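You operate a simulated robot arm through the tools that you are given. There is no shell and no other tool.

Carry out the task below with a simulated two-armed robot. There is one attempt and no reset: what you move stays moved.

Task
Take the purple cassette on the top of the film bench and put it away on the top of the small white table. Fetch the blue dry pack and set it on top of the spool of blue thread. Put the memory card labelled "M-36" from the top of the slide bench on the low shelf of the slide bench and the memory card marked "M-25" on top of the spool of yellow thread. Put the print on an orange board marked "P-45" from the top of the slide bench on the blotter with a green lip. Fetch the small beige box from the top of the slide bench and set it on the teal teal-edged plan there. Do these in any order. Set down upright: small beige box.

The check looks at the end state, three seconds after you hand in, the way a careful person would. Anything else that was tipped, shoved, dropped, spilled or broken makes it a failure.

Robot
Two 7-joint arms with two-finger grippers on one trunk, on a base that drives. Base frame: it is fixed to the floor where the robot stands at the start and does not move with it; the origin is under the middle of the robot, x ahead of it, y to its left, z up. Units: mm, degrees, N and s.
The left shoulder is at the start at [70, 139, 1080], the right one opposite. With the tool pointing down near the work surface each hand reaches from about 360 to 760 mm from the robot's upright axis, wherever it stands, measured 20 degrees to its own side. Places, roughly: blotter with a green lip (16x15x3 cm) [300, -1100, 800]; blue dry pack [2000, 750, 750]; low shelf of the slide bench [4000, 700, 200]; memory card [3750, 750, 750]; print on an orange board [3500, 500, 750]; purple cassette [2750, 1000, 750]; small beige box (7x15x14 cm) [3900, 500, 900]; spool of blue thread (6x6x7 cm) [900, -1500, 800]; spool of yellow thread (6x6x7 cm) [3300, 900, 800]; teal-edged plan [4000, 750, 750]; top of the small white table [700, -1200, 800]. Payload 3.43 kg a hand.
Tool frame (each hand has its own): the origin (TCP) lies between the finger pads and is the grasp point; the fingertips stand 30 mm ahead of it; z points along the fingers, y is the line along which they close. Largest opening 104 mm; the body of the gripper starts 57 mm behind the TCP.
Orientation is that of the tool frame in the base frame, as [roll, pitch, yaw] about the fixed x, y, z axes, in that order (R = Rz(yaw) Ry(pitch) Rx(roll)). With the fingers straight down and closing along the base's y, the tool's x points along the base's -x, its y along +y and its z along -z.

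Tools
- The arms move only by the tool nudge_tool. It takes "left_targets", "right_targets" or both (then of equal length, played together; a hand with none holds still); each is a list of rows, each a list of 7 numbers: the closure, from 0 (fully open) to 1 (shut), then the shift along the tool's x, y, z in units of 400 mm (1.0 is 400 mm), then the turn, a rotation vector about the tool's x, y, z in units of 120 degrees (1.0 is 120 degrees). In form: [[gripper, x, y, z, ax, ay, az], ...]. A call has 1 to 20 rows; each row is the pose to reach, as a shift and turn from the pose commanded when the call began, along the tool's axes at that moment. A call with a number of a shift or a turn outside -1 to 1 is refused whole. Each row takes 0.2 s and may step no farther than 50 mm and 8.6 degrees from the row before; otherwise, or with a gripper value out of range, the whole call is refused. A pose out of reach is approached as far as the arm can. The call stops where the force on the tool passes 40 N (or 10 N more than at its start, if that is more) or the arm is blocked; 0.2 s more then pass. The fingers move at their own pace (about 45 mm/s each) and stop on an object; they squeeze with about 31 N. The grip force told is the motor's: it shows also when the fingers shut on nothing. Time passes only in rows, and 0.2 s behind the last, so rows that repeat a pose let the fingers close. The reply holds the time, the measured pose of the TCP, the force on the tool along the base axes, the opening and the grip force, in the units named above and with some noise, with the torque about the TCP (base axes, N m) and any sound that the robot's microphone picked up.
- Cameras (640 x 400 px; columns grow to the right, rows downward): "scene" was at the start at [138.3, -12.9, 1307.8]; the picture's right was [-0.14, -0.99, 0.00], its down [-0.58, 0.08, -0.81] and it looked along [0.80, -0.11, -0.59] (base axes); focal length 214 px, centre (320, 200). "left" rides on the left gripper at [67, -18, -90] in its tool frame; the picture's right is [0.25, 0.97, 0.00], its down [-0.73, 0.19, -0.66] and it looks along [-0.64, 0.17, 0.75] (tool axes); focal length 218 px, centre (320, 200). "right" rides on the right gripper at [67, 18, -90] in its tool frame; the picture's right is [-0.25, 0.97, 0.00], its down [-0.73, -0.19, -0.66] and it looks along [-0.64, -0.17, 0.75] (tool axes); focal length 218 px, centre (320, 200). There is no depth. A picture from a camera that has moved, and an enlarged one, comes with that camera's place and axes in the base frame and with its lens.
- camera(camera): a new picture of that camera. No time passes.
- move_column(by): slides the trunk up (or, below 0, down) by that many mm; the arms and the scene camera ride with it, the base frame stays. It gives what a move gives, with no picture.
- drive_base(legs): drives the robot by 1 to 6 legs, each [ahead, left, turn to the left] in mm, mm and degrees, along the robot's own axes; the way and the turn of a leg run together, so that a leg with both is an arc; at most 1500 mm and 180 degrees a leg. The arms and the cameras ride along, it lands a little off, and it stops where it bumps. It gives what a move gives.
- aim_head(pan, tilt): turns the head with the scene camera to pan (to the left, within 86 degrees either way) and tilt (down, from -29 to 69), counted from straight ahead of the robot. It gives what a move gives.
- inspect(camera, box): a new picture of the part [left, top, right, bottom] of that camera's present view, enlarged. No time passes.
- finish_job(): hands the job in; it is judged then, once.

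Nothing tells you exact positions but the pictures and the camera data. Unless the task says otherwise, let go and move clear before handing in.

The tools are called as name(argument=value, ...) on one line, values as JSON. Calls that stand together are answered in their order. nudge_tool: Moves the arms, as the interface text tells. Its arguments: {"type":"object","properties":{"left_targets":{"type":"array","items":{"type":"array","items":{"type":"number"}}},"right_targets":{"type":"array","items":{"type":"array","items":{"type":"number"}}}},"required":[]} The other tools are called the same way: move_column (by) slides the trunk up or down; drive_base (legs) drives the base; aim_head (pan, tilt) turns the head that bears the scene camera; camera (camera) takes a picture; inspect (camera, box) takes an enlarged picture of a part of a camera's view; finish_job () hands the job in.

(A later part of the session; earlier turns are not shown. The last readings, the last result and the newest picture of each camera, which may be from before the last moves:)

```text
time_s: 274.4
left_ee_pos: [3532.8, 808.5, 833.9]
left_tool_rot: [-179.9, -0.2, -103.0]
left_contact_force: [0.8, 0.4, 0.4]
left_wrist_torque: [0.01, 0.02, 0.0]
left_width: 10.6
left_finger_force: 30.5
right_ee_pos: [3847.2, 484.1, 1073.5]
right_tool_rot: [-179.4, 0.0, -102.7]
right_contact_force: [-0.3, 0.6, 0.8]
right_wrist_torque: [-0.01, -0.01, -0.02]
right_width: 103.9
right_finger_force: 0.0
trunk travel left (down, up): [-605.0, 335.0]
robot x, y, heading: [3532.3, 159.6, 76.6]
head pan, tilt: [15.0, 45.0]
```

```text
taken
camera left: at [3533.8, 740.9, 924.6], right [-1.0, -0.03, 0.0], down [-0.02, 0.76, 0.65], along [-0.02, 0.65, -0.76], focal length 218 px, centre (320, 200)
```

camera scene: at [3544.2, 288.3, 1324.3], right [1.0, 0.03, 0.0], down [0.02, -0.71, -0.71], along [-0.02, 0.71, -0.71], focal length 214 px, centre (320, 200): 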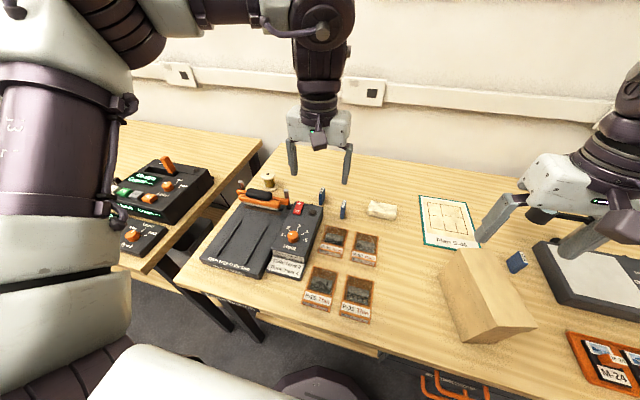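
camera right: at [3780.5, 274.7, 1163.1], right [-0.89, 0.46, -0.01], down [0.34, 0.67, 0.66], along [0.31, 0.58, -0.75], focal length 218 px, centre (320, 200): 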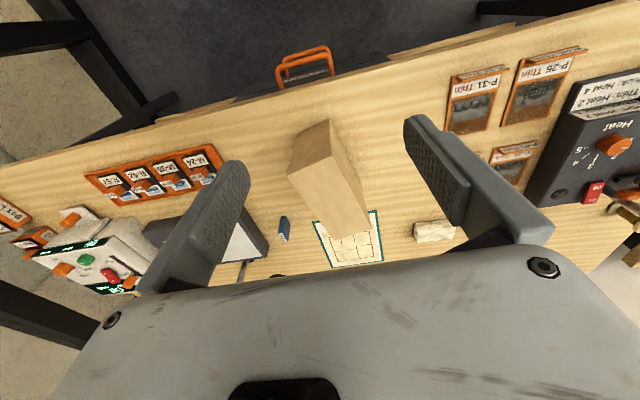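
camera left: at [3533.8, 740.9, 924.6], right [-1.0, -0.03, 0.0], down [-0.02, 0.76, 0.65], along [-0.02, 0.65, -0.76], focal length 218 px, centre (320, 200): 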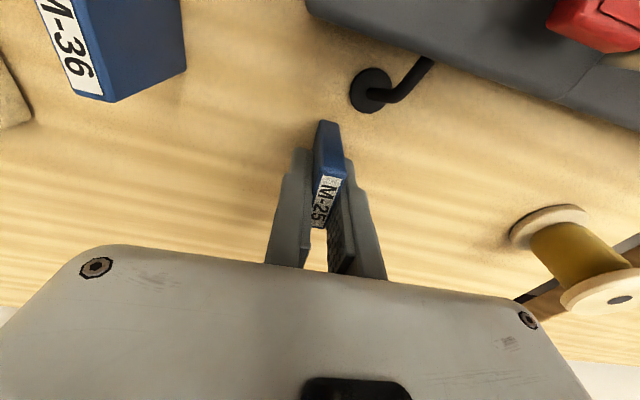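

Gripped (10.6 mm). Lifting and moving left over the yellow spool.

nudge_tool(left_targets=[[1, 0, 0, -0.1, 0, 0, 0], [1, 0, 0, -0.2, 0, 0, 0], [1, 0, 0, -0.29, 0, 0, 0], [1, -0.006, 0.1, -0.29, 0, 0, 0], [1, -0.012, 0.2, -0.29, 0, 0, 0], [1, -0.018, 0.3, -0.29, 0, 0, 0], [1, -0.024, 0.4, -0.29, 0, 0, 0], [1, -0.03, 0.479, -0.29, 0, 0, 0], [1, -0.03, 0.479, -0.29, 0, 0, 0]])

camera(camera="left")

inspect(camera="scene", box=[200, 110, 360, 210])

```text
time_s: 276.4
left_ee_pos: [3346.4, 863.4, 953.1]
left_tool_rot: [179.9, -0.1, -103.0]
left_contact_force: [-0.9, 0.1, -0.7]
left_wrist_torque: [0.03, -0.02, 0.0]
left_width: 11.1
left_finger_force: 30.5
right_ee_pos: [3847.9, 484.9, 1072.1]
right_tool_rot: [-179.4, 0.1, -102.8]
right_contact_force: [-0.3, -1.0, -0.1]
right_wrist_torque: [0.01, -0.02, 0.01]
right_width: 104.0
right_finger_force: 0.0
trunk travel left (down, up): [-605.0, 335.0]
robot x, y, heading: [3534.7, 154.8, 77.1]
head pan, tilt: [15.0, 45.0]
```

```text
taken
camera left: at [3347.5, 795.2, 1043.1], right [-1.0, -0.03, 0.0], down [-0.02, 0.76, 0.66], along [-0.02, 0.66, -0.76], focal length 218 px, centre (320, 200)
```

left: 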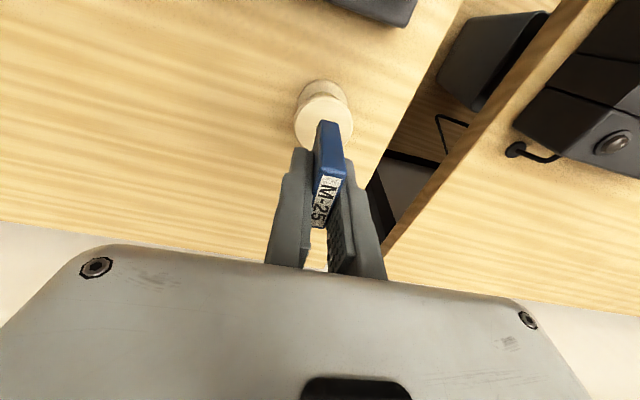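

```text
4.00 times, centred on (280, 160) of scene
camera zoom: at [3544.4, 288.6, 1324.3], right [1.0, 0.03, 0.0], down [0.02, -0.71, -0.71], along [-0.02, 0.71, -0.71], focal length 858 px, centre (480, 360)
```

zoom: 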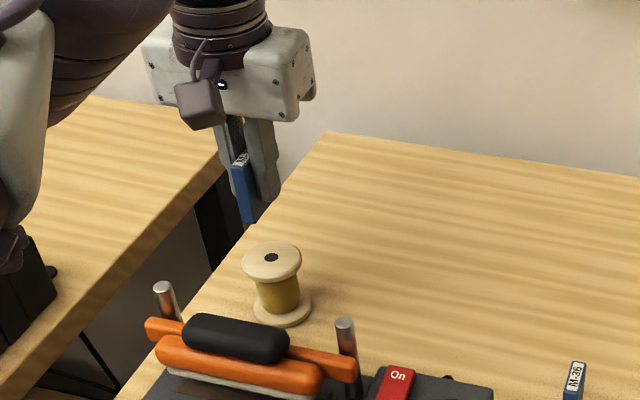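

inspect(camera="left", box=[260, 60, 388, 140])

```text
5.00 times, centred on (324, 100) of left
camera zoom: at [3347.5, 795.2, 1043.1], right [-1.0, -0.03, 0.0], down [-0.02, 0.76, 0.66], along [-0.02, 0.66, -0.76], focal length 1091 px, centre (300, 700)
```

zoom: 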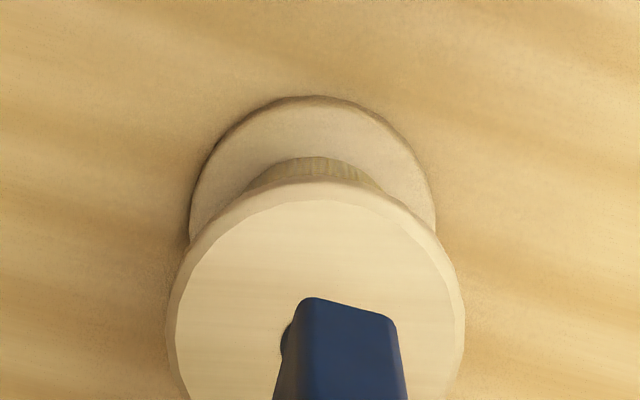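

nudge_tool(left_targets=[[1, -0.0075, 0.008, 0.04, 0, 0, 0], [1, -0.0075, 0.008, 0.075, 0, 0, 0], [1, -0.0075, 0.008, 0.09, 0, 0, 0], [1, -0.0075, 0.008, 0.09, 0, 0, 0]])

camera(camera="left")

inspect(camera="scene", box=[232, 140, 312, 190])

```text
time_s: 277.4
left_ee_pos: [3343.7, 866.1, 914.7]
left_tool_rot: [180.0, -0.2, -102.9]
left_contact_force: [-0.3, 0.1, 0.1]
left_wrist_torque: [0.02, -0.01, -0.03]
left_width: 10.8
left_finger_force: 31.1
right_ee_pos: [3846.4, 485.1, 1072.4]
right_tool_rot: [-179.5, 0.0, -102.7]
right_contact_force: [-0.2, 0.0, -0.2]
right_wrist_torque: [0.04, -0.01, -0.01]
right_width: 103.6
right_finger_force: 0.0
trunk travel left (down, up): [-605.0, 335.0]
robot x, y, heading: [3532.8, 160.4, 76.8]
head pan, tilt: [15.0, 45.0]
```

```text
taken
camera left: at [3345.9, 798.9, 1005.4], right [-1.0, -0.03, 0.0], down [-0.02, 0.76, 0.65], along [-0.02, 0.65, -0.76], focal length 218 px, centre (320, 200)
```

left: 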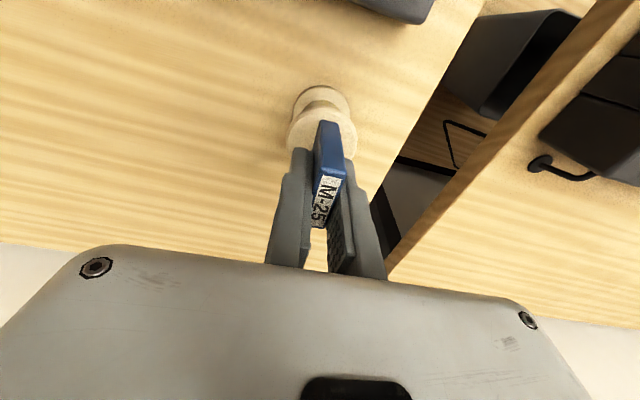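

```text
8.00 times, centred on (272, 165) of scene
camera zoom: at [3544.3, 289.0, 1324.3], right [1.0, 0.03, 0.0], down [0.02, -0.71, -0.71], along [-0.02, 0.71, -0.71], focal length 1716 px, centre (704, 480)
```

zoom: 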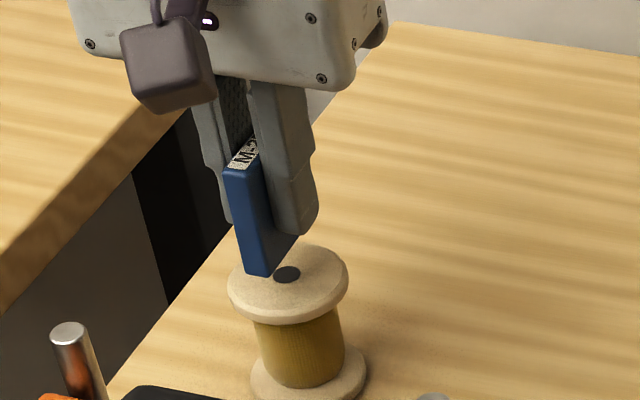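

Card is nearly centred over the spool; a 2 mm correction right, then lower slowly to contact.

nudge_tool(left_targets=[[1, 0, -0.0045, 0.005, 0, 0, 0], [1, 0, -0.0045, 0.01, 0, 0, 0], [1, 0, -0.0045, 0.014, 0, 0, 0], [1, 0, -0.0045, 0.014, 0, 0, 0]])

nudge_tool(left_targets=[[1, 0, 0, 0.003, 0, 0, 0], [1, 0, 0, 0.005, 0, 0, 0], [1, 0, 0, 0.005, 0, 0, 0]])

inspect(camera="scene", box=[232, 140, 312, 190])

```text
time_s: 278.4
left_ee_pos: [3347.2, 868.1, 908.0]
left_tool_rot: [-179.9, -0.2, -102.9]
left_contact_force: [-0.2, -0.3, -1.0]
left_wrist_torque: [-0.02, 0.0, 0.02]
left_width: 11.0
left_finger_force: 31.2
right_ee_pos: [3846.1, 484.5, 1074.8]
right_tool_rot: [-179.4, 0.1, -102.7]
right_contact_force: [0.3, 0.1, -0.4]
right_wrist_torque: [0.0, -0.03, -0.01]
right_width: 103.9
right_finger_force: 0.1
trunk travel left (down, up): [-605.0, 335.0]
robot x, y, heading: [3535.9, 158.9, 76.6]
head pan, tilt: [15.0, 45.0]
```

```text
time_s: 279.2
left_ee_pos: [3346.6, 865.8, 906.0]
left_tool_rot: [179.9, -0.1, -102.9]
left_contact_force: [0.6, -0.5, -0.7]
left_wrist_torque: [0.0, -0.02, -0.02]
left_width: 10.6
left_finger_force: 30.3
right_ee_pos: [3846.4, 484.8, 1073.6]
right_tool_rot: [-179.5, 0.1, -102.8]
right_contact_force: [-0.2, -0.2, 0.1]
right_wrist_torque: [0.0, -0.04, -0.01]
right_width: 103.8
right_finger_force: 0.2
trunk travel left (down, up): [-605.0, 335.0]
robot x, y, heading: [3535.5, 159.1, 76.8]
head pan, tilt: [15.0, 45.0]
```

```text
8.00 times, centred on (272, 165) of scene
camera zoom: at [3544.2, 289.0, 1324.3], right [1.0, 0.03, 0.0], down [0.02, -0.71, -0.71], along [-0.02, 0.71, -0.71], focal length 1716 px, centre (704, 480)
```

zoom: 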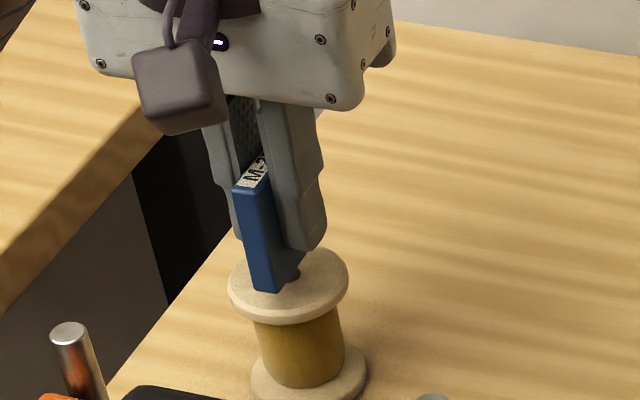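

nudge_tool(left_targets=[[1, 0, 0, 0.004, 0, 0, 0], [1, 0, 0, 0.004, 0, 0, 0]])

nudge_tool(left_targets=[[1, 0, 0, 0.004, 0, 0, 0], [1, 0, 0, 0.004, 0, 0, 0]])

inspect(camera="scene", box=[232, 140, 312, 190])

```text
time_s: 279.8
left_ee_pos: [3346.0, 865.9, 905.0]
left_tool_rot: [180.0, -0.2, -102.9]
left_contact_force: [0.3, 0.0, -0.6]
left_wrist_torque: [-0.01, 0.01, 0.0]
left_width: 10.7
left_finger_force: 31.1
right_ee_pos: [3847.2, 484.2, 1074.0]
right_tool_rot: [-179.5, 0.0, -102.8]
right_contact_force: [-0.2, 0.4, 0.1]
right_wrist_torque: [-0.02, 0.0, -0.01]
right_width: 103.9
right_finger_force: 0.0
trunk travel left (down, up): [-605.0, 335.0]
robot x, y, heading: [3533.3, 159.2, 77.0]
head pan, tilt: [15.0, 45.0]
```

```text
time_s: 280.4
left_ee_pos: [3347.1, 866.1, 904.5]
left_tool_rot: [-179.9, -0.2, -102.9]
left_contact_force: [-0.1, 0.1, 0.0]
left_wrist_torque: [0.0, 0.0, -0.01]
left_width: 10.7
left_finger_force: 31.1
right_ee_pos: [3847.8, 484.3, 1073.0]
right_tool_rot: [-179.4, 0.0, -102.8]
right_contact_force: [1.0, -0.5, -1.0]
right_wrist_torque: [0.01, 0.03, 0.01]
right_width: 103.9
right_finger_force: 0.1
trunk travel left (down, up): [-605.0, 335.0]
robot x, y, heading: [3535.2, 157.9, 77.1]
head pan, tilt: [15.0, 45.0]
```

```text
8.00 times, centred on (272, 165) of scene
camera zoom: at [3544.3, 289.0, 1324.3], right [1.0, 0.03, 0.0], down [0.02, -0.71, -0.71], along [-0.02, 0.71, -0.71], focal length 1716 px, centre (704, 480)
```

zoom: 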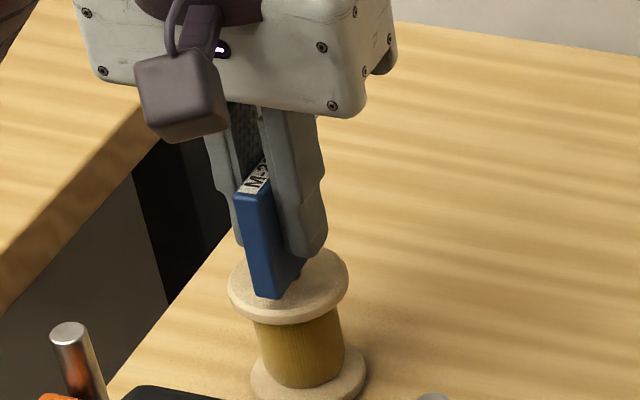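

nudge_tool(left_targets=[[1, 0, 0, 0.004, 0, 0, 0], [1, 0, 0, 0.004, 0, 0, 0]])

nudge_tool(left_targets=[[1, 0, 0, 0.003, 0, 0, 0], [1, 0, 0, 0.003, 0, 0, 0]])

```text
time_s: 281.0
left_ee_pos: [3345.9, 866.2, 902.7]
left_tool_rot: [180.0, -0.2, -103.0]
left_contact_force: [0.0, -0.4, -0.9]
left_wrist_torque: [0.01, -0.04, 0.01]
left_width: 10.9
left_finger_force: 31.1
right_ee_pos: [3846.1, 485.0, 1073.8]
right_tool_rot: [-179.3, -0.1, -102.8]
right_contact_force: [-0.4, -0.2, 0.4]
right_wrist_torque: [0.01, 0.0, -0.01]
right_width: 104.3
right_finger_force: 0.1
trunk travel left (down, up): [-605.0, 335.0]
robot x, y, heading: [3536.4, 158.7, 76.8]
head pan, tilt: [15.0, 45.0]
```

```text
time_s: 281.6
left_ee_pos: [3347.1, 867.1, 901.5]
left_tool_rot: [-179.9, -0.2, -102.9]
left_contact_force: [-0.4, -0.1, 0.0]
left_wrist_torque: [0.0, -0.03, 0.0]
left_width: 10.7
left_finger_force: 30.6
right_ee_pos: [3846.6, 484.1, 1073.7]
right_tool_rot: [-179.4, 0.1, -102.8]
right_contact_force: [-0.3, 0.5, -0.6]
right_wrist_torque: [0.03, 0.01, 0.0]
right_width: 104.1
right_finger_force: 0.1
trunk travel left (down, up): [-605.0, 335.0]
robot x, y, heading: [3535.2, 162.1, 76.9]
head pan, tilt: [15.0, 45.0]
```

nudge_tool(left_targets=[[1, 0, 0, 0.003, 0, 0, 0], [1, 0, 0, 0.003, 0, 0, 0]])

inspect(camera="scene", box=[244, 150, 292, 180])

inspect(camera="left", box=[260, 80, 388, 160])

```text
time_s: 282.2
left_ee_pos: [3346.5, 866.1, 900.3]
left_tool_rot: [179.9, -0.2, -102.9]
left_contact_force: [0.6, -1.3, 0.0]
left_wrist_torque: [-0.02, -0.02, 0.03]
left_width: 10.6
left_finger_force: 30.9
right_ee_pos: [3847.0, 484.8, 1075.4]
right_tool_rot: [-179.5, 0.0, -102.8]
right_contact_force: [0.1, 0.8, 0.4]
right_wrist_torque: [-0.01, -0.01, -0.02]
right_width: 103.9
right_finger_force: 0.2
trunk travel left (down, up): [-605.0, 335.0]
robot x, y, heading: [3531.6, 157.6, 76.8]
head pan, tilt: [15.0, 45.0]
```

```text
13.33 times, centred on (268, 165) of scene
camera zoom: at [3544.2, 289.0, 1324.3], right [1.0, 0.03, 0.0], down [0.02, -0.71, -0.71], along [-0.02, 0.71, -0.71], focal length 2860 px, centre (1013, 667)
```

zoom: 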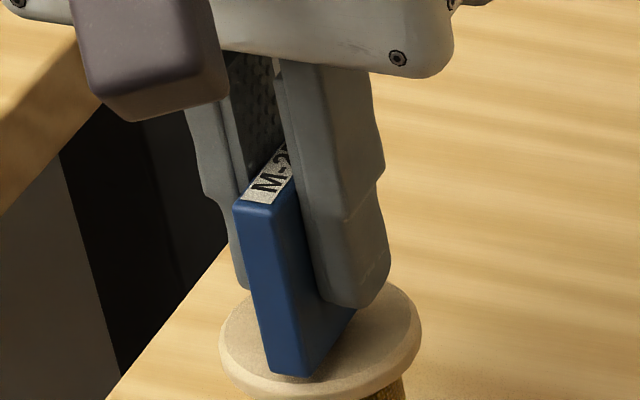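

```text
5.00 times, centred on (324, 120) of left
camera zoom: at [3348.4, 798.5, 990.2], right [-1.0, -0.03, 0.0], down [-0.02, 0.76, 0.65], along [-0.02, 0.65, -0.76], focal length 1091 px, centre (300, 600)
```

zoom: 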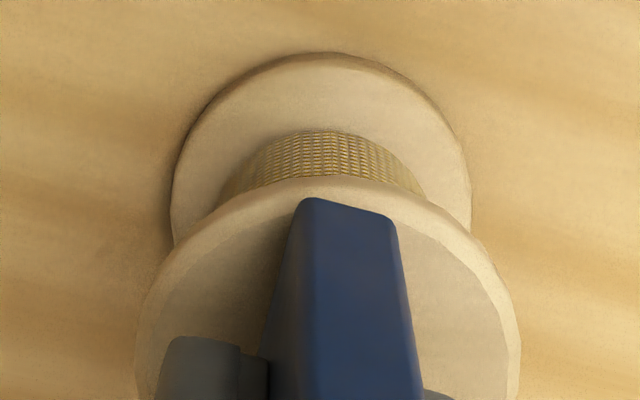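

No contact yet; the card is ~4 mm forward of centre, so I shift it back slightly and keep lowering.

nudge_tool(left_targets=[[1, -0.006, -0.003, -0.002, 0, 0, 0], [1, -0.011, -0.005, -0.002, 0, 0, 0], [1, -0.011, -0.005, 0.002, 0, 0, 0], [1, -0.011, -0.005, 0.004, 0, 0, 0], [1, -0.011, -0.005, 0.004, 0, 0, 0]])

nudge_tool(left_targets=[[1, 0, 0, 0.004, 0, 0, 0], [1, 0, 0, 0.004, 0, 0, 0]])

inspect(camera="scene", box=[244, 150, 292, 180])

```text
time_s: 283.4
left_ee_pos: [3348.6, 870.5, 897.4]
left_tool_rot: [-179.9, -0.2, -102.9]
left_contact_force: [0.5, -0.1, 0.0]
left_wrist_torque: [-0.05, -0.04, 0.03]
left_width: 10.4
left_finger_force: 30.5
right_ee_pos: [3847.2, 484.9, 1073.4]
right_tool_rot: [-179.4, 0.0, -102.8]
right_contact_force: [0.3, -0.5, 0.0]
right_wrist_torque: [-0.01, 0.0, 0.01]
right_width: 104.1
right_finger_force: 0.0
trunk travel left (down, up): [-605.0, 335.0]
robot x, y, heading: [3538.6, 158.3, 77.0]
head pan, tilt: [15.0, 45.0]
```

```text
time_s: 284.0
left_ee_pos: [3351.6, 871.1, 897.0]
left_tool_rot: [179.9, -0.2, -103.0]
left_contact_force: [0.5, 0.1, -0.5]
left_wrist_torque: [0.02, -0.02, 0.01]
left_width: 10.7
left_finger_force: 30.9
right_ee_pos: [3847.1, 485.2, 1074.3]
right_tool_rot: [-179.4, 0.0, -102.8]
right_contact_force: [0.6, 0.1, -0.9]
right_wrist_torque: [0.02, -0.01, 0.01]
right_width: 103.8
right_finger_force: 0.0
trunk travel left (down, up): [-605.0, 335.0]
robot x, y, heading: [3536.4, 160.4, 76.8]
head pan, tilt: [15.0, 45.0]
```

```text
13.33 times, centred on (268, 165) of scene
camera zoom: at [3544.3, 289.0, 1324.3], right [1.0, 0.03, 0.0], down [0.02, -0.71, -0.71], along [-0.02, 0.71, -0.71], focal length 2860 px, centre (1013, 667)
```

zoom: 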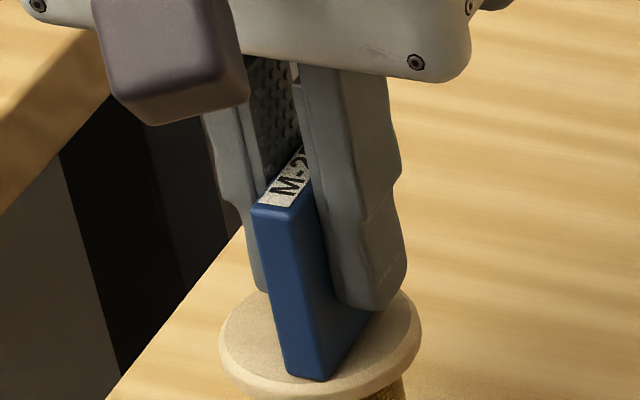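

nudge_tool(left_targets=[[1, 0, 0.008, -0.002, 0, 0, 0], [1, 0, 0.008, 0.002, 0, 0, 0], [1, 0, 0.008, 0.004, 0, 0, 0], [1, 0, 0.008, 0.004, 0, 0, 0]])

nudge_tool(left_targets=[[1, 0, 0, 0.003, 0, 0, 0], [1, 0, 0, 0.003, 0, 0, 0]])

inspect(camera="scene", box=[244, 150, 292, 180])

```text
time_s: 285.0
left_ee_pos: [3346.1, 871.5, 896.7]
left_tool_rot: [180.0, -0.1, -102.8]
left_contact_force: [0.1, 0.3, 6.8]
left_wrist_torque: [0.03, 0.04, 0.0]
left_width: 10.6
left_finger_force: 31.2
right_ee_pos: [3847.8, 484.9, 1072.6]
right_tool_rot: [-179.6, -0.1, -102.8]
right_contact_force: [0.2, 0.3, 0.0]
right_wrist_torque: [-0.02, 0.0, 0.03]
right_width: 103.7
right_finger_force: 0.1
trunk travel left (down, up): [-605.0, 335.0]
robot x, y, heading: [3533.4, 160.5, 76.9]
head pan, tilt: [15.0, 45.0]
```

```text
time_s: 285.6
left_ee_pos: [3345.5, 870.1, 896.2]
left_tool_rot: [180.0, -0.1, -102.9]
left_contact_force: [-0.5, 2.0, 12.4]
left_wrist_torque: [0.08, 0.02, -0.01]
left_width: 10.6
left_finger_force: 30.7
right_ee_pos: [3848.1, 483.6, 1073.7]
right_tool_rot: [-179.5, 0.1, -102.8]
right_contact_force: [-0.4, -0.6, 1.1]
right_wrist_torque: [0.02, 0.03, 0.0]
right_width: 103.8
right_finger_force: 0.1
trunk travel left (down, up): [-605.0, 335.0]
robot x, y, heading: [3536.0, 158.4, 77.0]
head pan, tilt: [15.0, 45.0]
```

```text
13.33 times, centred on (268, 165) of scene
camera zoom: at [3544.7, 287.3, 1324.6], right [1.0, 0.03, 0.0], down [0.02, -0.71, -0.71], along [-0.02, 0.71, -0.71], focal length 2860 px, centre (1013, 667)
```

zoom: 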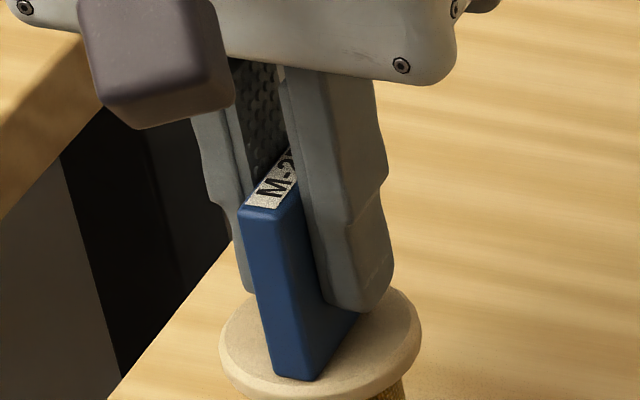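

Contact (12 N). Easing off slightly, then opening slowly.

nudge_tool(left_targets=[[1, 0, 0, -0.002, 0, 0, 0], [1, 0, 0, -0.003, 0, 0, 0], [1, 0, 0, -0.003, 0, 0, 0]])

nudge_tool(left_targets=[[0.85, 0, 0, 0, 0, 0, 0], [0.75, 0, 0, 0, 0, 0, 0], [0.7, 0, 0, 0, 0, 0, 0], [0.7, 0, 0, 0, 0, 0, 0]])

inspect(camera="scene", box=[244, 150, 292, 180])

camera(camera="left")

```text
time_s: 286.4
left_ee_pos: [3345.6, 869.6, 896.6]
left_tool_rot: [-180.0, -0.1, -102.9]
left_contact_force: [-0.9, 0.0, 8.1]
left_wrist_torque: [0.0, 0.06, -0.01]
left_width: 10.7
left_finger_force: 30.5
right_ee_pos: [3847.5, 483.2, 1073.5]
right_tool_rot: [-179.5, 0.1, -102.8]
right_contact_force: [0.9, 0.2, -0.1]
right_wrist_torque: [-0.03, -0.03, 0.01]
right_width: 104.1
right_finger_force: 0.1
trunk travel left (down, up): [-605.0, 335.0]
robot x, y, heading: [3537.2, 158.1, 77.0]
head pan, tilt: [15.0, 45.0]
```

```text
time_s: 287.4
left_ee_pos: [3346.6, 871.1, 896.2]
left_tool_rot: [-180.0, -0.2, -103.0]
left_contact_force: [0.8, 0.3, 0.3]
left_wrist_torque: [-0.01, -0.03, 0.01]
left_width: 31.3
left_finger_force: 0.0
right_ee_pos: [3847.3, 486.0, 1073.7]
right_tool_rot: [-179.4, 0.1, -102.8]
right_contact_force: [-0.6, 0.2, 0.2]
right_wrist_torque: [0.01, 0.0, 0.02]
right_width: 103.9
right_finger_force: 0.0
trunk travel left (down, up): [-605.0, 335.0]
robot x, y, heading: [3535.1, 159.4, 76.7]
head pan, tilt: [15.0, 45.0]
```

```text
13.33 times, centred on (268, 165) of scene
camera zoom: at [3544.3, 288.8, 1324.3], right [1.0, 0.03, 0.0], down [0.02, -0.71, -0.71], along [-0.02, 0.71, -0.71], focal length 2860 px, centre (1013, 667)
```

zoom: 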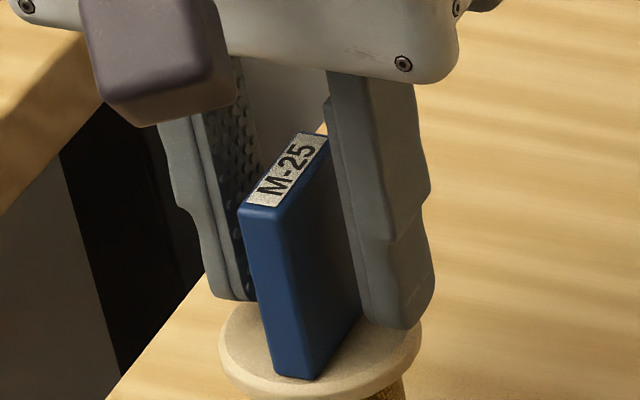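

```text
taken
camera left: at [3348.2, 803.0, 985.8], right [-1.0, -0.03, 0.0], down [-0.02, 0.76, 0.65], along [-0.02, 0.65, -0.76], focal length 218 px, centre (320, 200)
```

left: 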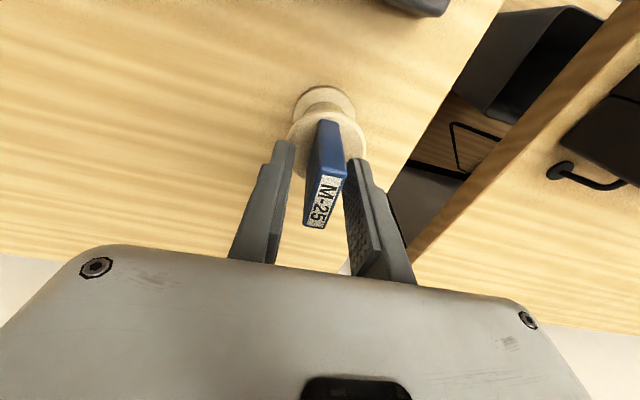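

M-25 stands on the yellow spool. I lift the left hand straight up and bring it back over toward M-36.

nudge_tool(left_targets=[[0.68, 0, 0, -0.03, 0, 0, 0], [0.65, 0, 0, -0.08, 0, 0, 0], [0.6, 0, 0, -0.16, 0, 0, 0], [0.55, 0, 0, -0.25, 0, 0, 0], [0.52, 0, 0, -0.3, 0, 0, 0]])

inspect(camera="scene", box=[220, 130, 380, 230])

```text
time_s: 288.6
left_ee_pos: [3351.1, 845.4, 1014.5]
left_tool_rot: [179.9, 0.0, -103.0]
left_contact_force: [-0.3, -0.8, -0.4]
left_wrist_torque: [0.04, -0.03, -0.02]
left_width: 49.9
left_finger_force: 0.0
left hand out of reach, approached as far as the arm can: row 3, 4, 5
right_ee_pos: [3846.3, 483.6, 1074.6]
right_tool_rot: [-179.4, 0.1, -102.8]
right_contact_force: [-0.2, -0.1, 0.0]
right_wrist_torque: [0.04, 0.0, 0.02]
right_width: 103.9
right_finger_force: 0.0
trunk travel left (down, up): [-605.0, 335.0]
robot x, y, heading: [3536.9, 158.8, 76.9]
head pan, tilt: [15.0, 45.0]
```

```text
4.00 times, centred on (300, 180) of scene
camera zoom: at [3543.9, 287.4, 1324.4], right [1.0, 0.03, 0.0], down [0.02, -0.71, -0.71], along [-0.02, 0.71, -0.71], focal length 858 px, centre (400, 280)
```

zoom: 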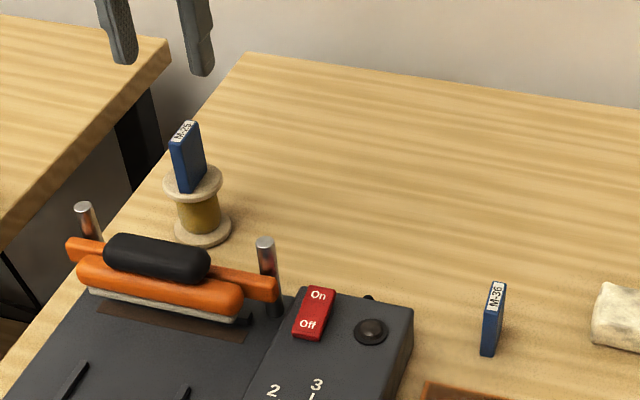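

M-25 is placed. The left arm is at its reach limit, so I check its posture before moving on.

aim_head(pan=50, tilt=35)

camera(camera="scene")

```text
time_s: 289.6
left_ee_pos: [3350.1, 845.0, 1014.3]
left_tool_rot: [179.9, -0.1, -103.0]
left_contact_force: [-1.1, -0.2, 0.1]
left_wrist_torque: [0.01, 0.03, 0.0]
left_width: 49.9
left_finger_force: 0.0
right_ee_pos: [3848.2, 484.2, 1073.8]
right_tool_rot: [-179.4, -0.1, -102.9]
right_contact_force: [-0.1, -0.4, 0.6]
right_wrist_torque: [-0.01, -0.01, -0.01]
right_width: 104.0
right_finger_force: 0.0
trunk travel left (down, up): [-605.0, 335.0]
robot x, y, heading: [3535.1, 157.9, 76.9]
head pan, tilt: [50.0, 35.0]
```

```text
taken
camera scene: at [3494.2, 278.1, 1339.1], right [0.8, 0.6, 0.0], down [0.34, -0.46, -0.82], along [-0.49, 0.66, -0.57], focal length 214 px, centre (320, 200)
```

scene: 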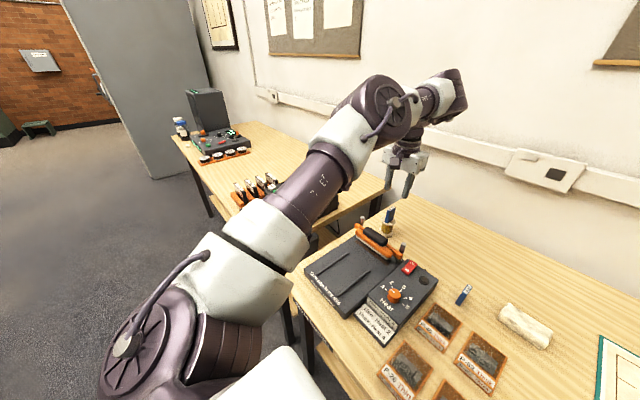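

The left arm is almost straight. To be safe I back the base off first, then bend the arm in free space.

drive_base(legs=[[-330, 0, 0]])

nudge_tool(left_targets=[[0.5, 0.02, -0.08, 0.03, 0, 0, 0], [0.5, 0.05, -0.16, 0.06, 0, 0, 0], [0.5, 0.09, -0.24, 0.09, 0, 0, 0]])

camera(camera="scene")

```text
time_s: 291.8
left_ee_pos: [3276.6, 526.5, 1013.8]
left_tool_rot: [180.0, 0.1, -103.2]
left_contact_force: [0.3, 0.1, -0.3]
left_wrist_torque: [0.01, 0.01, -0.01]
left_width: 50.0
left_finger_force: 0.0
right_ee_pos: [3774.0, 163.0, 1074.0]
right_tool_rot: [-179.4, 0.0, -102.9]
right_contact_force: [0.2, 0.0, 0.6]
right_wrist_torque: [-0.04, -0.01, 0.02]
right_width: 104.3
right_finger_force: 0.1
trunk travel left (down, up): [-605.0, 335.0]
robot x, y, heading: [3455.0, -163.1, 77.0]
head pan, tilt: [50.0, 35.0]
```

```text
time_s: 292.6
left_ee_pos: [3364.8, 468.4, 979.2]
left_tool_rot: [179.9, 0.2, -103.1]
left_contact_force: [-0.3, -0.6, -0.5]
left_wrist_torque: [0.01, -0.03, 0.07]
left_width: 51.9
left_finger_force: 0.2
right_ee_pos: [3773.8, 163.0, 1073.3]
right_tool_rot: [-179.5, 0.0, -103.0]
right_contact_force: [-0.4, -0.2, -0.6]
right_wrist_torque: [0.01, 0.0, -0.01]
right_width: 104.1
right_finger_force: 0.1
trunk travel left (down, up): [-605.0, 335.0]
robot x, y, heading: [3458.0, -159.9, 76.7]
head pan, tilt: [50.0, 35.0]
```

```text
taken
camera scene: at [3419.8, -42.8, 1339.2], right [0.8, 0.6, 0.0], down [0.34, -0.46, -0.82], along [-0.49, 0.66, -0.57], focal length 214 px, centre (320, 200)
```

scene: 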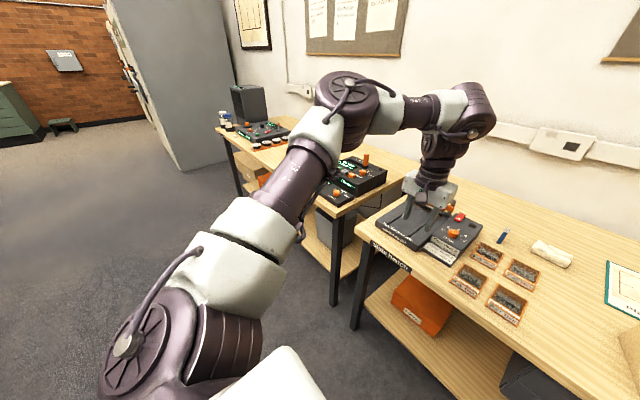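

The left arm is healthy (elbow up). Now for M-36: raise the left hand, and drive into position for it.

nudge_tool(left_targets=[[0.4, 0.03, 0, -0.08, 0, 0, 0], [0.3, 0.06, 0, -0.17, 0, 0, 0]])

drive_base(legs=[[265, -50, 0]])

aim_head(pan=10, tilt=42)

camera(camera="scene")

camera(camera="left")

```text
time_s: 293.1
left_ee_pos: [3356.3, 443.9, 1049.1]
left_tool_rot: [179.8, 0.0, -103.2]
left_contact_force: [0.8, -0.2, 0.2]
left_wrist_torque: [0.03, -0.01, 0.0]
left_width: 72.8
left_finger_force: 0.1
right_ee_pos: [3772.6, 160.7, 1074.8]
right_tool_rot: [-179.5, 0.1, -103.0]
right_contact_force: [0.0, 0.0, 0.3]
right_wrist_torque: [0.05, -0.02, -0.01]
right_width: 104.1
right_finger_force: 0.0
trunk travel left (down, up): [-605.0, 335.0]
robot x, y, heading: [3462.2, -163.1, 76.6]
head pan, tilt: [50.0, 35.0]
```

```text
time_s: 295.1
left_ee_pos: [3466.3, 691.3, 1048.3]
left_tool_rot: [179.8, -0.1, -103.3]
left_contact_force: [0.3, 1.3, 0.1]
left_wrist_torque: [-0.04, 0.01, -0.02]
left_width: 72.9
left_finger_force: 0.0
right_ee_pos: [3883.8, 407.1, 1073.1]
right_tool_rot: [-179.3, 0.1, -103.2]
right_contact_force: [-0.5, -0.2, 0.5]
right_wrist_torque: [0.01, 0.01, -0.01]
right_width: 104.2
right_finger_force: 0.1
trunk travel left (down, up): [-605.0, 335.0]
robot x, y, heading: [3570.3, 84.2, 76.5]
head pan, tilt: [50.0, 35.0]
```

```text
time_s: 296.1
left_ee_pos: [3466.3, 691.4, 1047.4]
left_tool_rot: [179.9, 0.0, -103.3]
left_contact_force: [0.0, 0.3, -0.3]
left_wrist_torque: [-0.03, -0.01, -0.01]
left_width: 72.7
left_finger_force: 0.1
right_ee_pos: [3882.8, 406.7, 1073.8]
right_tool_rot: [-179.4, 0.1, -103.1]
right_contact_force: [-0.3, -0.5, -0.1]
right_wrist_torque: [-0.03, 0.01, -0.03]
right_width: 104.2
right_finger_force: 0.0
trunk travel left (down, up): [-605.0, 335.0]
robot x, y, heading: [3568.3, 81.9, 76.5]
head pan, tilt: [10.0, 42.0]
```

```text
taken
camera scene: at [3586.8, 215.5, 1328.6], right [1.0, -0.06, 0.0], down [-0.04, -0.67, -0.74], along [0.04, 0.74, -0.67], focal length 214 px, centre (320, 200)
```

scene: 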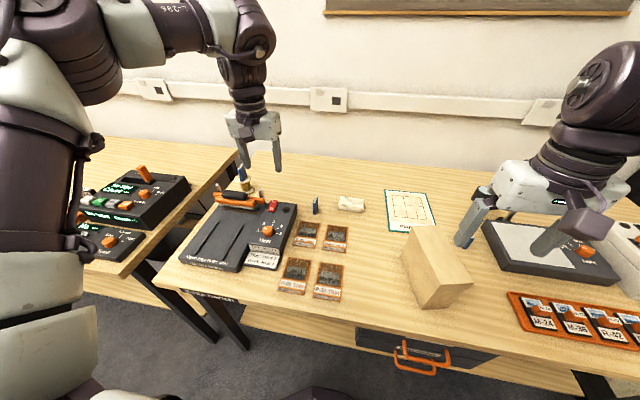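

```text
taken
camera left: at [3467.8, 623.2, 1137.2], right [-1.0, -0.02, 0.0], down [-0.02, 0.75, 0.66], along [-0.02, 0.66, -0.75], focal length 218 px, centre (320, 200)
```

left: 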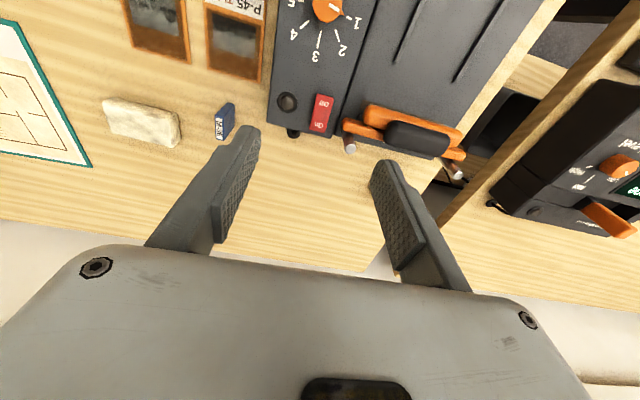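

nudge_tool(left_targets=[[0.4, -0.05, -0.075, 0.03, 0, 0, 0], [0.5, -0.1, -0.15, 0.08, 0, 0, 0], [0.52, -0.15, -0.22, 0.14, 0, 0, 0], [0.52, -0.2, -0.28, 0.21, 0, 0, 0], [0.52, -0.22, -0.297, 0.29, 0, 0, 0], [0.52, -0.22, -0.297, 0.29, 0, 0, 0]])

camera(camera="left")

```text
time_s: 297.5
left_ee_pos: [3603.2, 749.7, 928.5]
left_tool_rot: [180.0, 0.0, -103.3]
left_contact_force: [-0.7, 0.5, 0.0]
left_wrist_torque: [0.01, 0.01, 0.01]
left_width: 50.0
left_finger_force: 0.0
right_ee_pos: [3883.1, 407.4, 1073.6]
right_tool_rot: [-179.5, 0.0, -103.1]
right_contact_force: [0.1, -0.6, -1.0]
right_wrist_torque: [-0.03, 0.01, 0.02]
right_width: 104.1
right_finger_force: 0.1
trunk travel left (down, up): [-605.0, 335.0]
robot x, y, heading: [3565.8, 81.2, 76.6]
head pan, tilt: [10.0, 42.0]
```

```text
taken
camera left: at [3604.1, 680.8, 1019.5], right [-1.0, -0.02, 0.0], down [-0.02, 0.75, 0.66], along [-0.02, 0.66, -0.75], focal length 218 px, centre (320, 200)
```

left: 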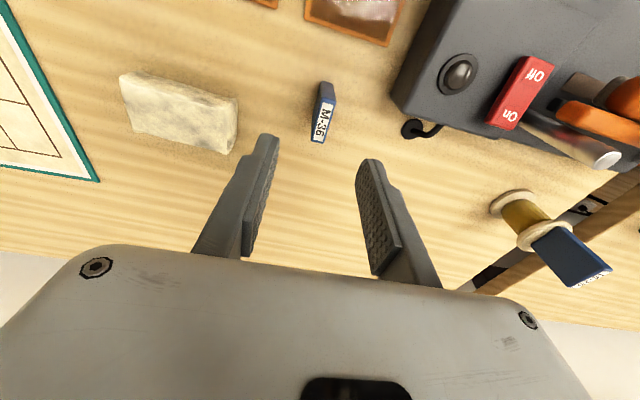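

nudge_tool(left_targets=[[0.52, 0.004, 0.0057, 0.07, 0, 0, 0], [0.52, 0.004, 0.0057, 0.14, 0, 0, 0], [0.52, 0.004, 0.0057, 0.2, 0, 0, 0], [0.52, 0.004, 0.0057, 0.234, 0, 0, 0], [0.52, 0.004, 0.0057, 0.234, 0, 0, 0]])

camera(camera="left")

```text
time_s: 298.7
left_ee_pos: [3599.4, 749.2, 837.6]
left_tool_rot: [179.9, 0.1, -103.3]
left_contact_force: [-0.4, -0.2, -0.7]
left_wrist_torque: [0.0, 0.02, 0.0]
left_width: 49.7
left_finger_force: 0.1
right_ee_pos: [3883.2, 406.7, 1074.6]
right_tool_rot: [-179.5, 0.1, -103.1]
right_contact_force: [-0.5, 0.7, -0.1]
right_wrist_torque: [-0.01, -0.01, 0.01]
right_width: 103.8
right_finger_force: 0.0
trunk travel left (down, up): [-605.0, 335.0]
robot x, y, heading: [3566.7, 82.2, 76.4]
head pan, tilt: [10.0, 42.0]
```

```text
taken
camera left: at [3600.6, 680.7, 927.2], right [-1.0, -0.02, 0.0], down [-0.02, 0.75, 0.66], along [-0.02, 0.66, -0.75], focal length 218 px, centre (320, 200)
```

left: 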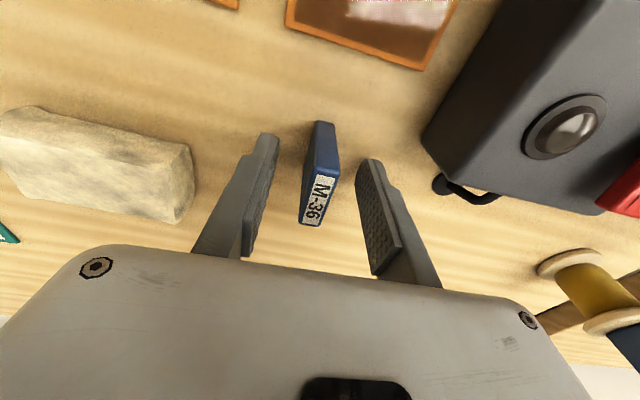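

nudge_tool(left_targets=[[0.7, 0, 0, 0, 0, 0, 0], [0.85, 0, 0, 0, 0, 0, 0], [1, 0, 0, 0, 0, 0, 0], [1, 0, 0, 0, 0, 0, 0], [1, 0, 0, 0, 0, 0, 0]])

nudge_tool(left_targets=[[1, 0, 0, -0.08, 0, 0, 0], [1, 0.02, 0, -0.18, 0, 0, 0], [1, 0.06, 0, -0.28, 0, 0, 0], [1, 0.15, 0, -0.35, 0, 0, 0], [1, 0.25, 0, -0.4, 0, 0, 0], [1, 0.35, 0, -0.42, 0, 0, 0]])

camera(camera="left")

```text
time_s: 299.9
left_ee_pos: [3599.3, 749.4, 836.7]
left_tool_rot: [179.9, 0.0, -103.4]
left_contact_force: [-0.8, -0.4, -0.2]
left_wrist_torque: [-0.01, 0.03, 0.0]
left_width: 10.6
left_finger_force: 30.5
right_ee_pos: [3883.5, 407.6, 1072.4]
right_tool_rot: [-179.3, 0.0, -103.1]
right_contact_force: [0.1, -0.9, -0.6]
right_wrist_torque: [-0.01, -0.01, 0.01]
right_width: 103.7
right_finger_force: 0.0
trunk travel left (down, up): [-605.0, 335.0]
robot x, y, heading: [3566.4, 83.2, 76.9]
head pan, tilt: [10.0, 42.0]
```

```text
time_s: 301.3
left_ee_pos: [3567.3, 612.0, 1007.6]
left_tool_rot: [179.9, 0.0, -103.3]
left_contact_force: [-0.7, 0.2, -0.9]
left_wrist_torque: [0.0, -0.05, 0.04]
left_width: 11.1
left_finger_force: 30.5
right_ee_pos: [3882.7, 406.4, 1075.7]
right_tool_rot: [-179.4, 0.1, -103.1]
right_contact_force: [0.3, 0.1, 0.3]
right_wrist_torque: [0.0, -0.01, 0.03]
right_width: 104.0
right_finger_force: 0.0
trunk travel left (down, up): [-605.0, 335.0]
robot x, y, heading: [3568.9, 84.8, 76.7]
head pan, tilt: [10.0, 42.0]
```

```text
taken
camera left: at [3568.3, 543.5, 1097.8], right [-1.0, -0.02, 0.0], down [-0.02, 0.75, 0.66], along [-0.02, 0.66, -0.75], focal length 218 px, centre (320, 200)
```

left: 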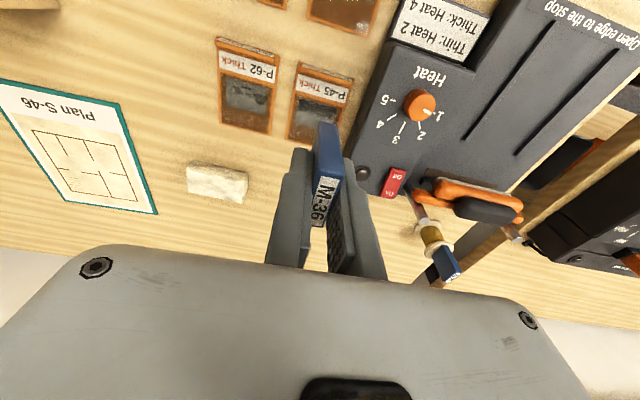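

M-36 is held. Since I'm in position, I'll look at the beige box with the right hand's camera.

camera(camera="right")

inspect(camera="scene", box=[370, 170, 530, 320])

```text
taken
camera right: at [3849.6, 342.4, 1163.8], right [-0.89, 0.47, -0.01], down [0.34, 0.67, 0.66], along [0.31, 0.58, -0.75], focal length 218 px, centre (320, 200)
```

right: 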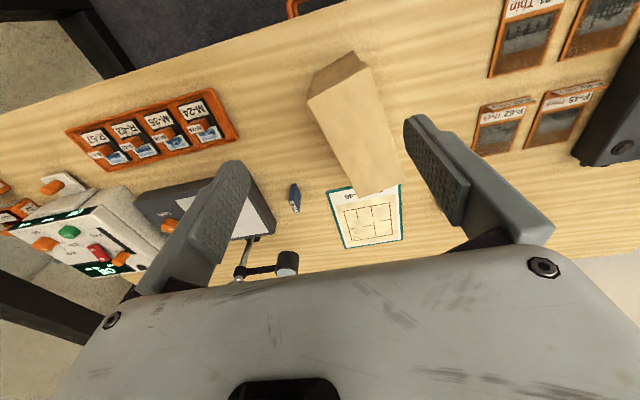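

```text
2.67 times, centred on (450, 245) of scene
camera zoom: at [3586.1, 214.4, 1328.7], right [1.0, -0.06, 0.0], down [-0.04, -0.67, -0.74], along [0.04, 0.74, -0.67], focal length 572 px, centre (-27, 80)
```

zoom: 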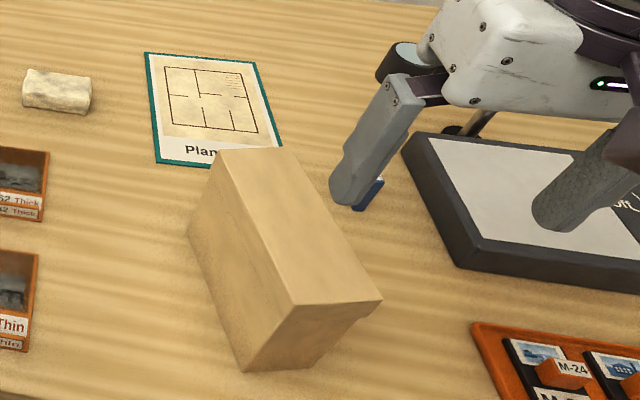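

Box centre ≈ [3855, 467], about 66×143 mm, nearly aligned with the base axes. It seems to have a lid seam; let me zoom in closely before gripping.

inspect(camera="scene", box=[436, 215, 484, 315])

inspect(camera="right", box=[290, 40, 418, 210])

inspect(camera="left", box=[0, 0, 60, 40])

```text
4.00 times, centred on (460, 265) of scene
camera zoom: at [3586.1, 214.4, 1328.7], right [1.0, -0.06, 0.0], down [-0.04, -0.67, -0.74], along [0.04, 0.74, -0.67], focal length 858 px, centre (-240, -60)
```

zoom: 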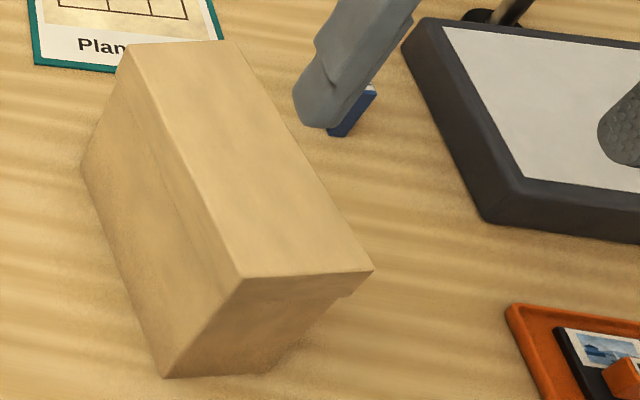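

```text
2.35 times, centred on (354, 125) of right
camera zoom: at [3849.6, 342.4, 1163.8], right [-0.89, 0.47, -0.01], down [0.34, 0.67, 0.66], along [0.31, 0.58, -0.75], focal length 514 px, centre (240, 376)
```

zoom: 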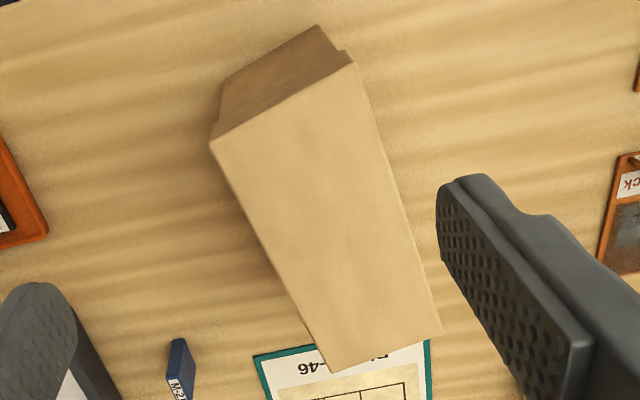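

```text
10.00 times, centred on (30, 20) of left
camera zoom: at [3568.3, 543.5, 1097.8], right [-1.0, -0.02, 0.0], down [-0.02, 0.75, 0.66], along [-0.02, 0.66, -0.75], focal length 2183 px, centre (3220, 2000)
```

zoom: 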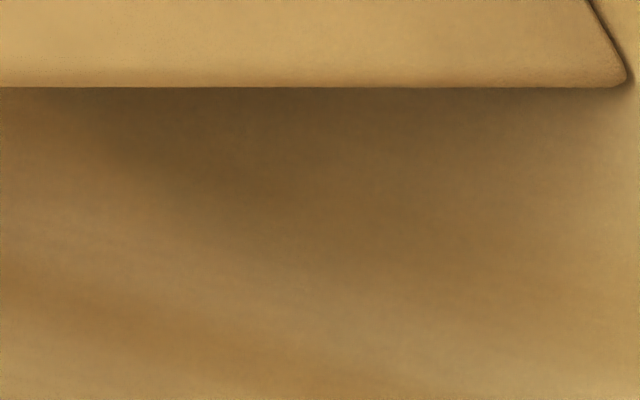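

The box has a slightly overhanging lid (probably one rigid piece). I'll grip across its width near the top with a vertical right hand, lift a little, and verify the whole box comes along. First align above it.

nudge_tool(right_targets=[[0, -0.045, 0.035, 0, 0, 0, -0.04], [0, -0.09, 0.07, 0, 0, 0, -0.08], [0, -0.13, 0.103, 0, 0, 0, -0.1217], [0, -0.13, 0.103, 0, 0, 0, -0.1217]])

camera(camera="right")

inspect(camera="scene", box=[370, 170, 530, 320])

```text
time_s: 302.3
left_ee_pos: [3567.1, 612.5, 1007.4]
left_tool_rot: [179.8, 0.0, -103.3]
left_contact_force: [0.0, -0.7, 0.9]
left_wrist_torque: [0.0, -0.01, -0.01]
left_width: 10.9
left_finger_force: 31.1
right_ee_pos: [3855.0, 466.6, 1073.7]
right_tool_rot: [-179.5, 0.0, -88.4]
right_contact_force: [-1.0, -0.7, 0.8]
right_wrist_torque: [0.01, 0.03, -0.01]
right_width: 103.8
right_finger_force: 0.2
trunk travel left (down, up): [-605.0, 335.0]
robot x, y, heading: [3568.6, 85.0, 76.5]
head pan, tilt: [10.0, 42.0]
```

```text
taken
camera right: at [3837.8, 396.2, 1163.8], right [-0.97, 0.23, -0.01], down [0.16, 0.74, 0.66], along [0.16, 0.64, -0.75], focal length 218 px, centre (320, 200)
```

right: 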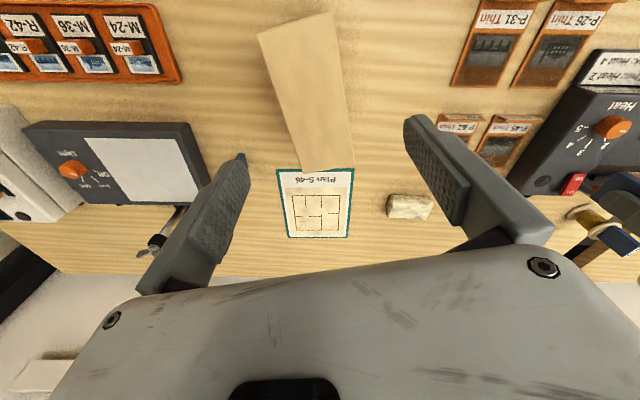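

```text
2.67 times, centred on (450, 245) of scene
camera zoom: at [3587.2, 215.1, 1328.7], right [1.0, -0.06, 0.0], down [-0.04, -0.67, -0.74], along [0.04, 0.74, -0.67], focal length 572 px, centre (-27, 80)
```

zoom: 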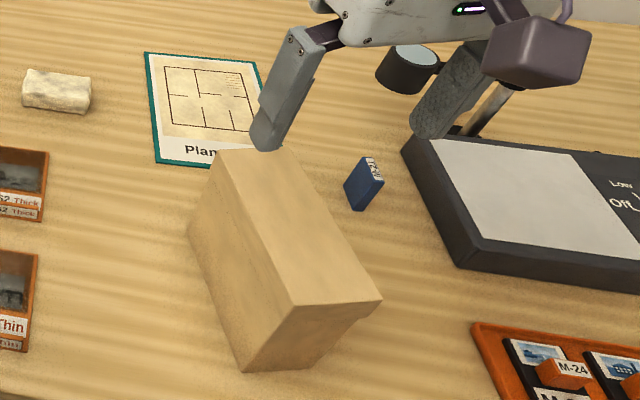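

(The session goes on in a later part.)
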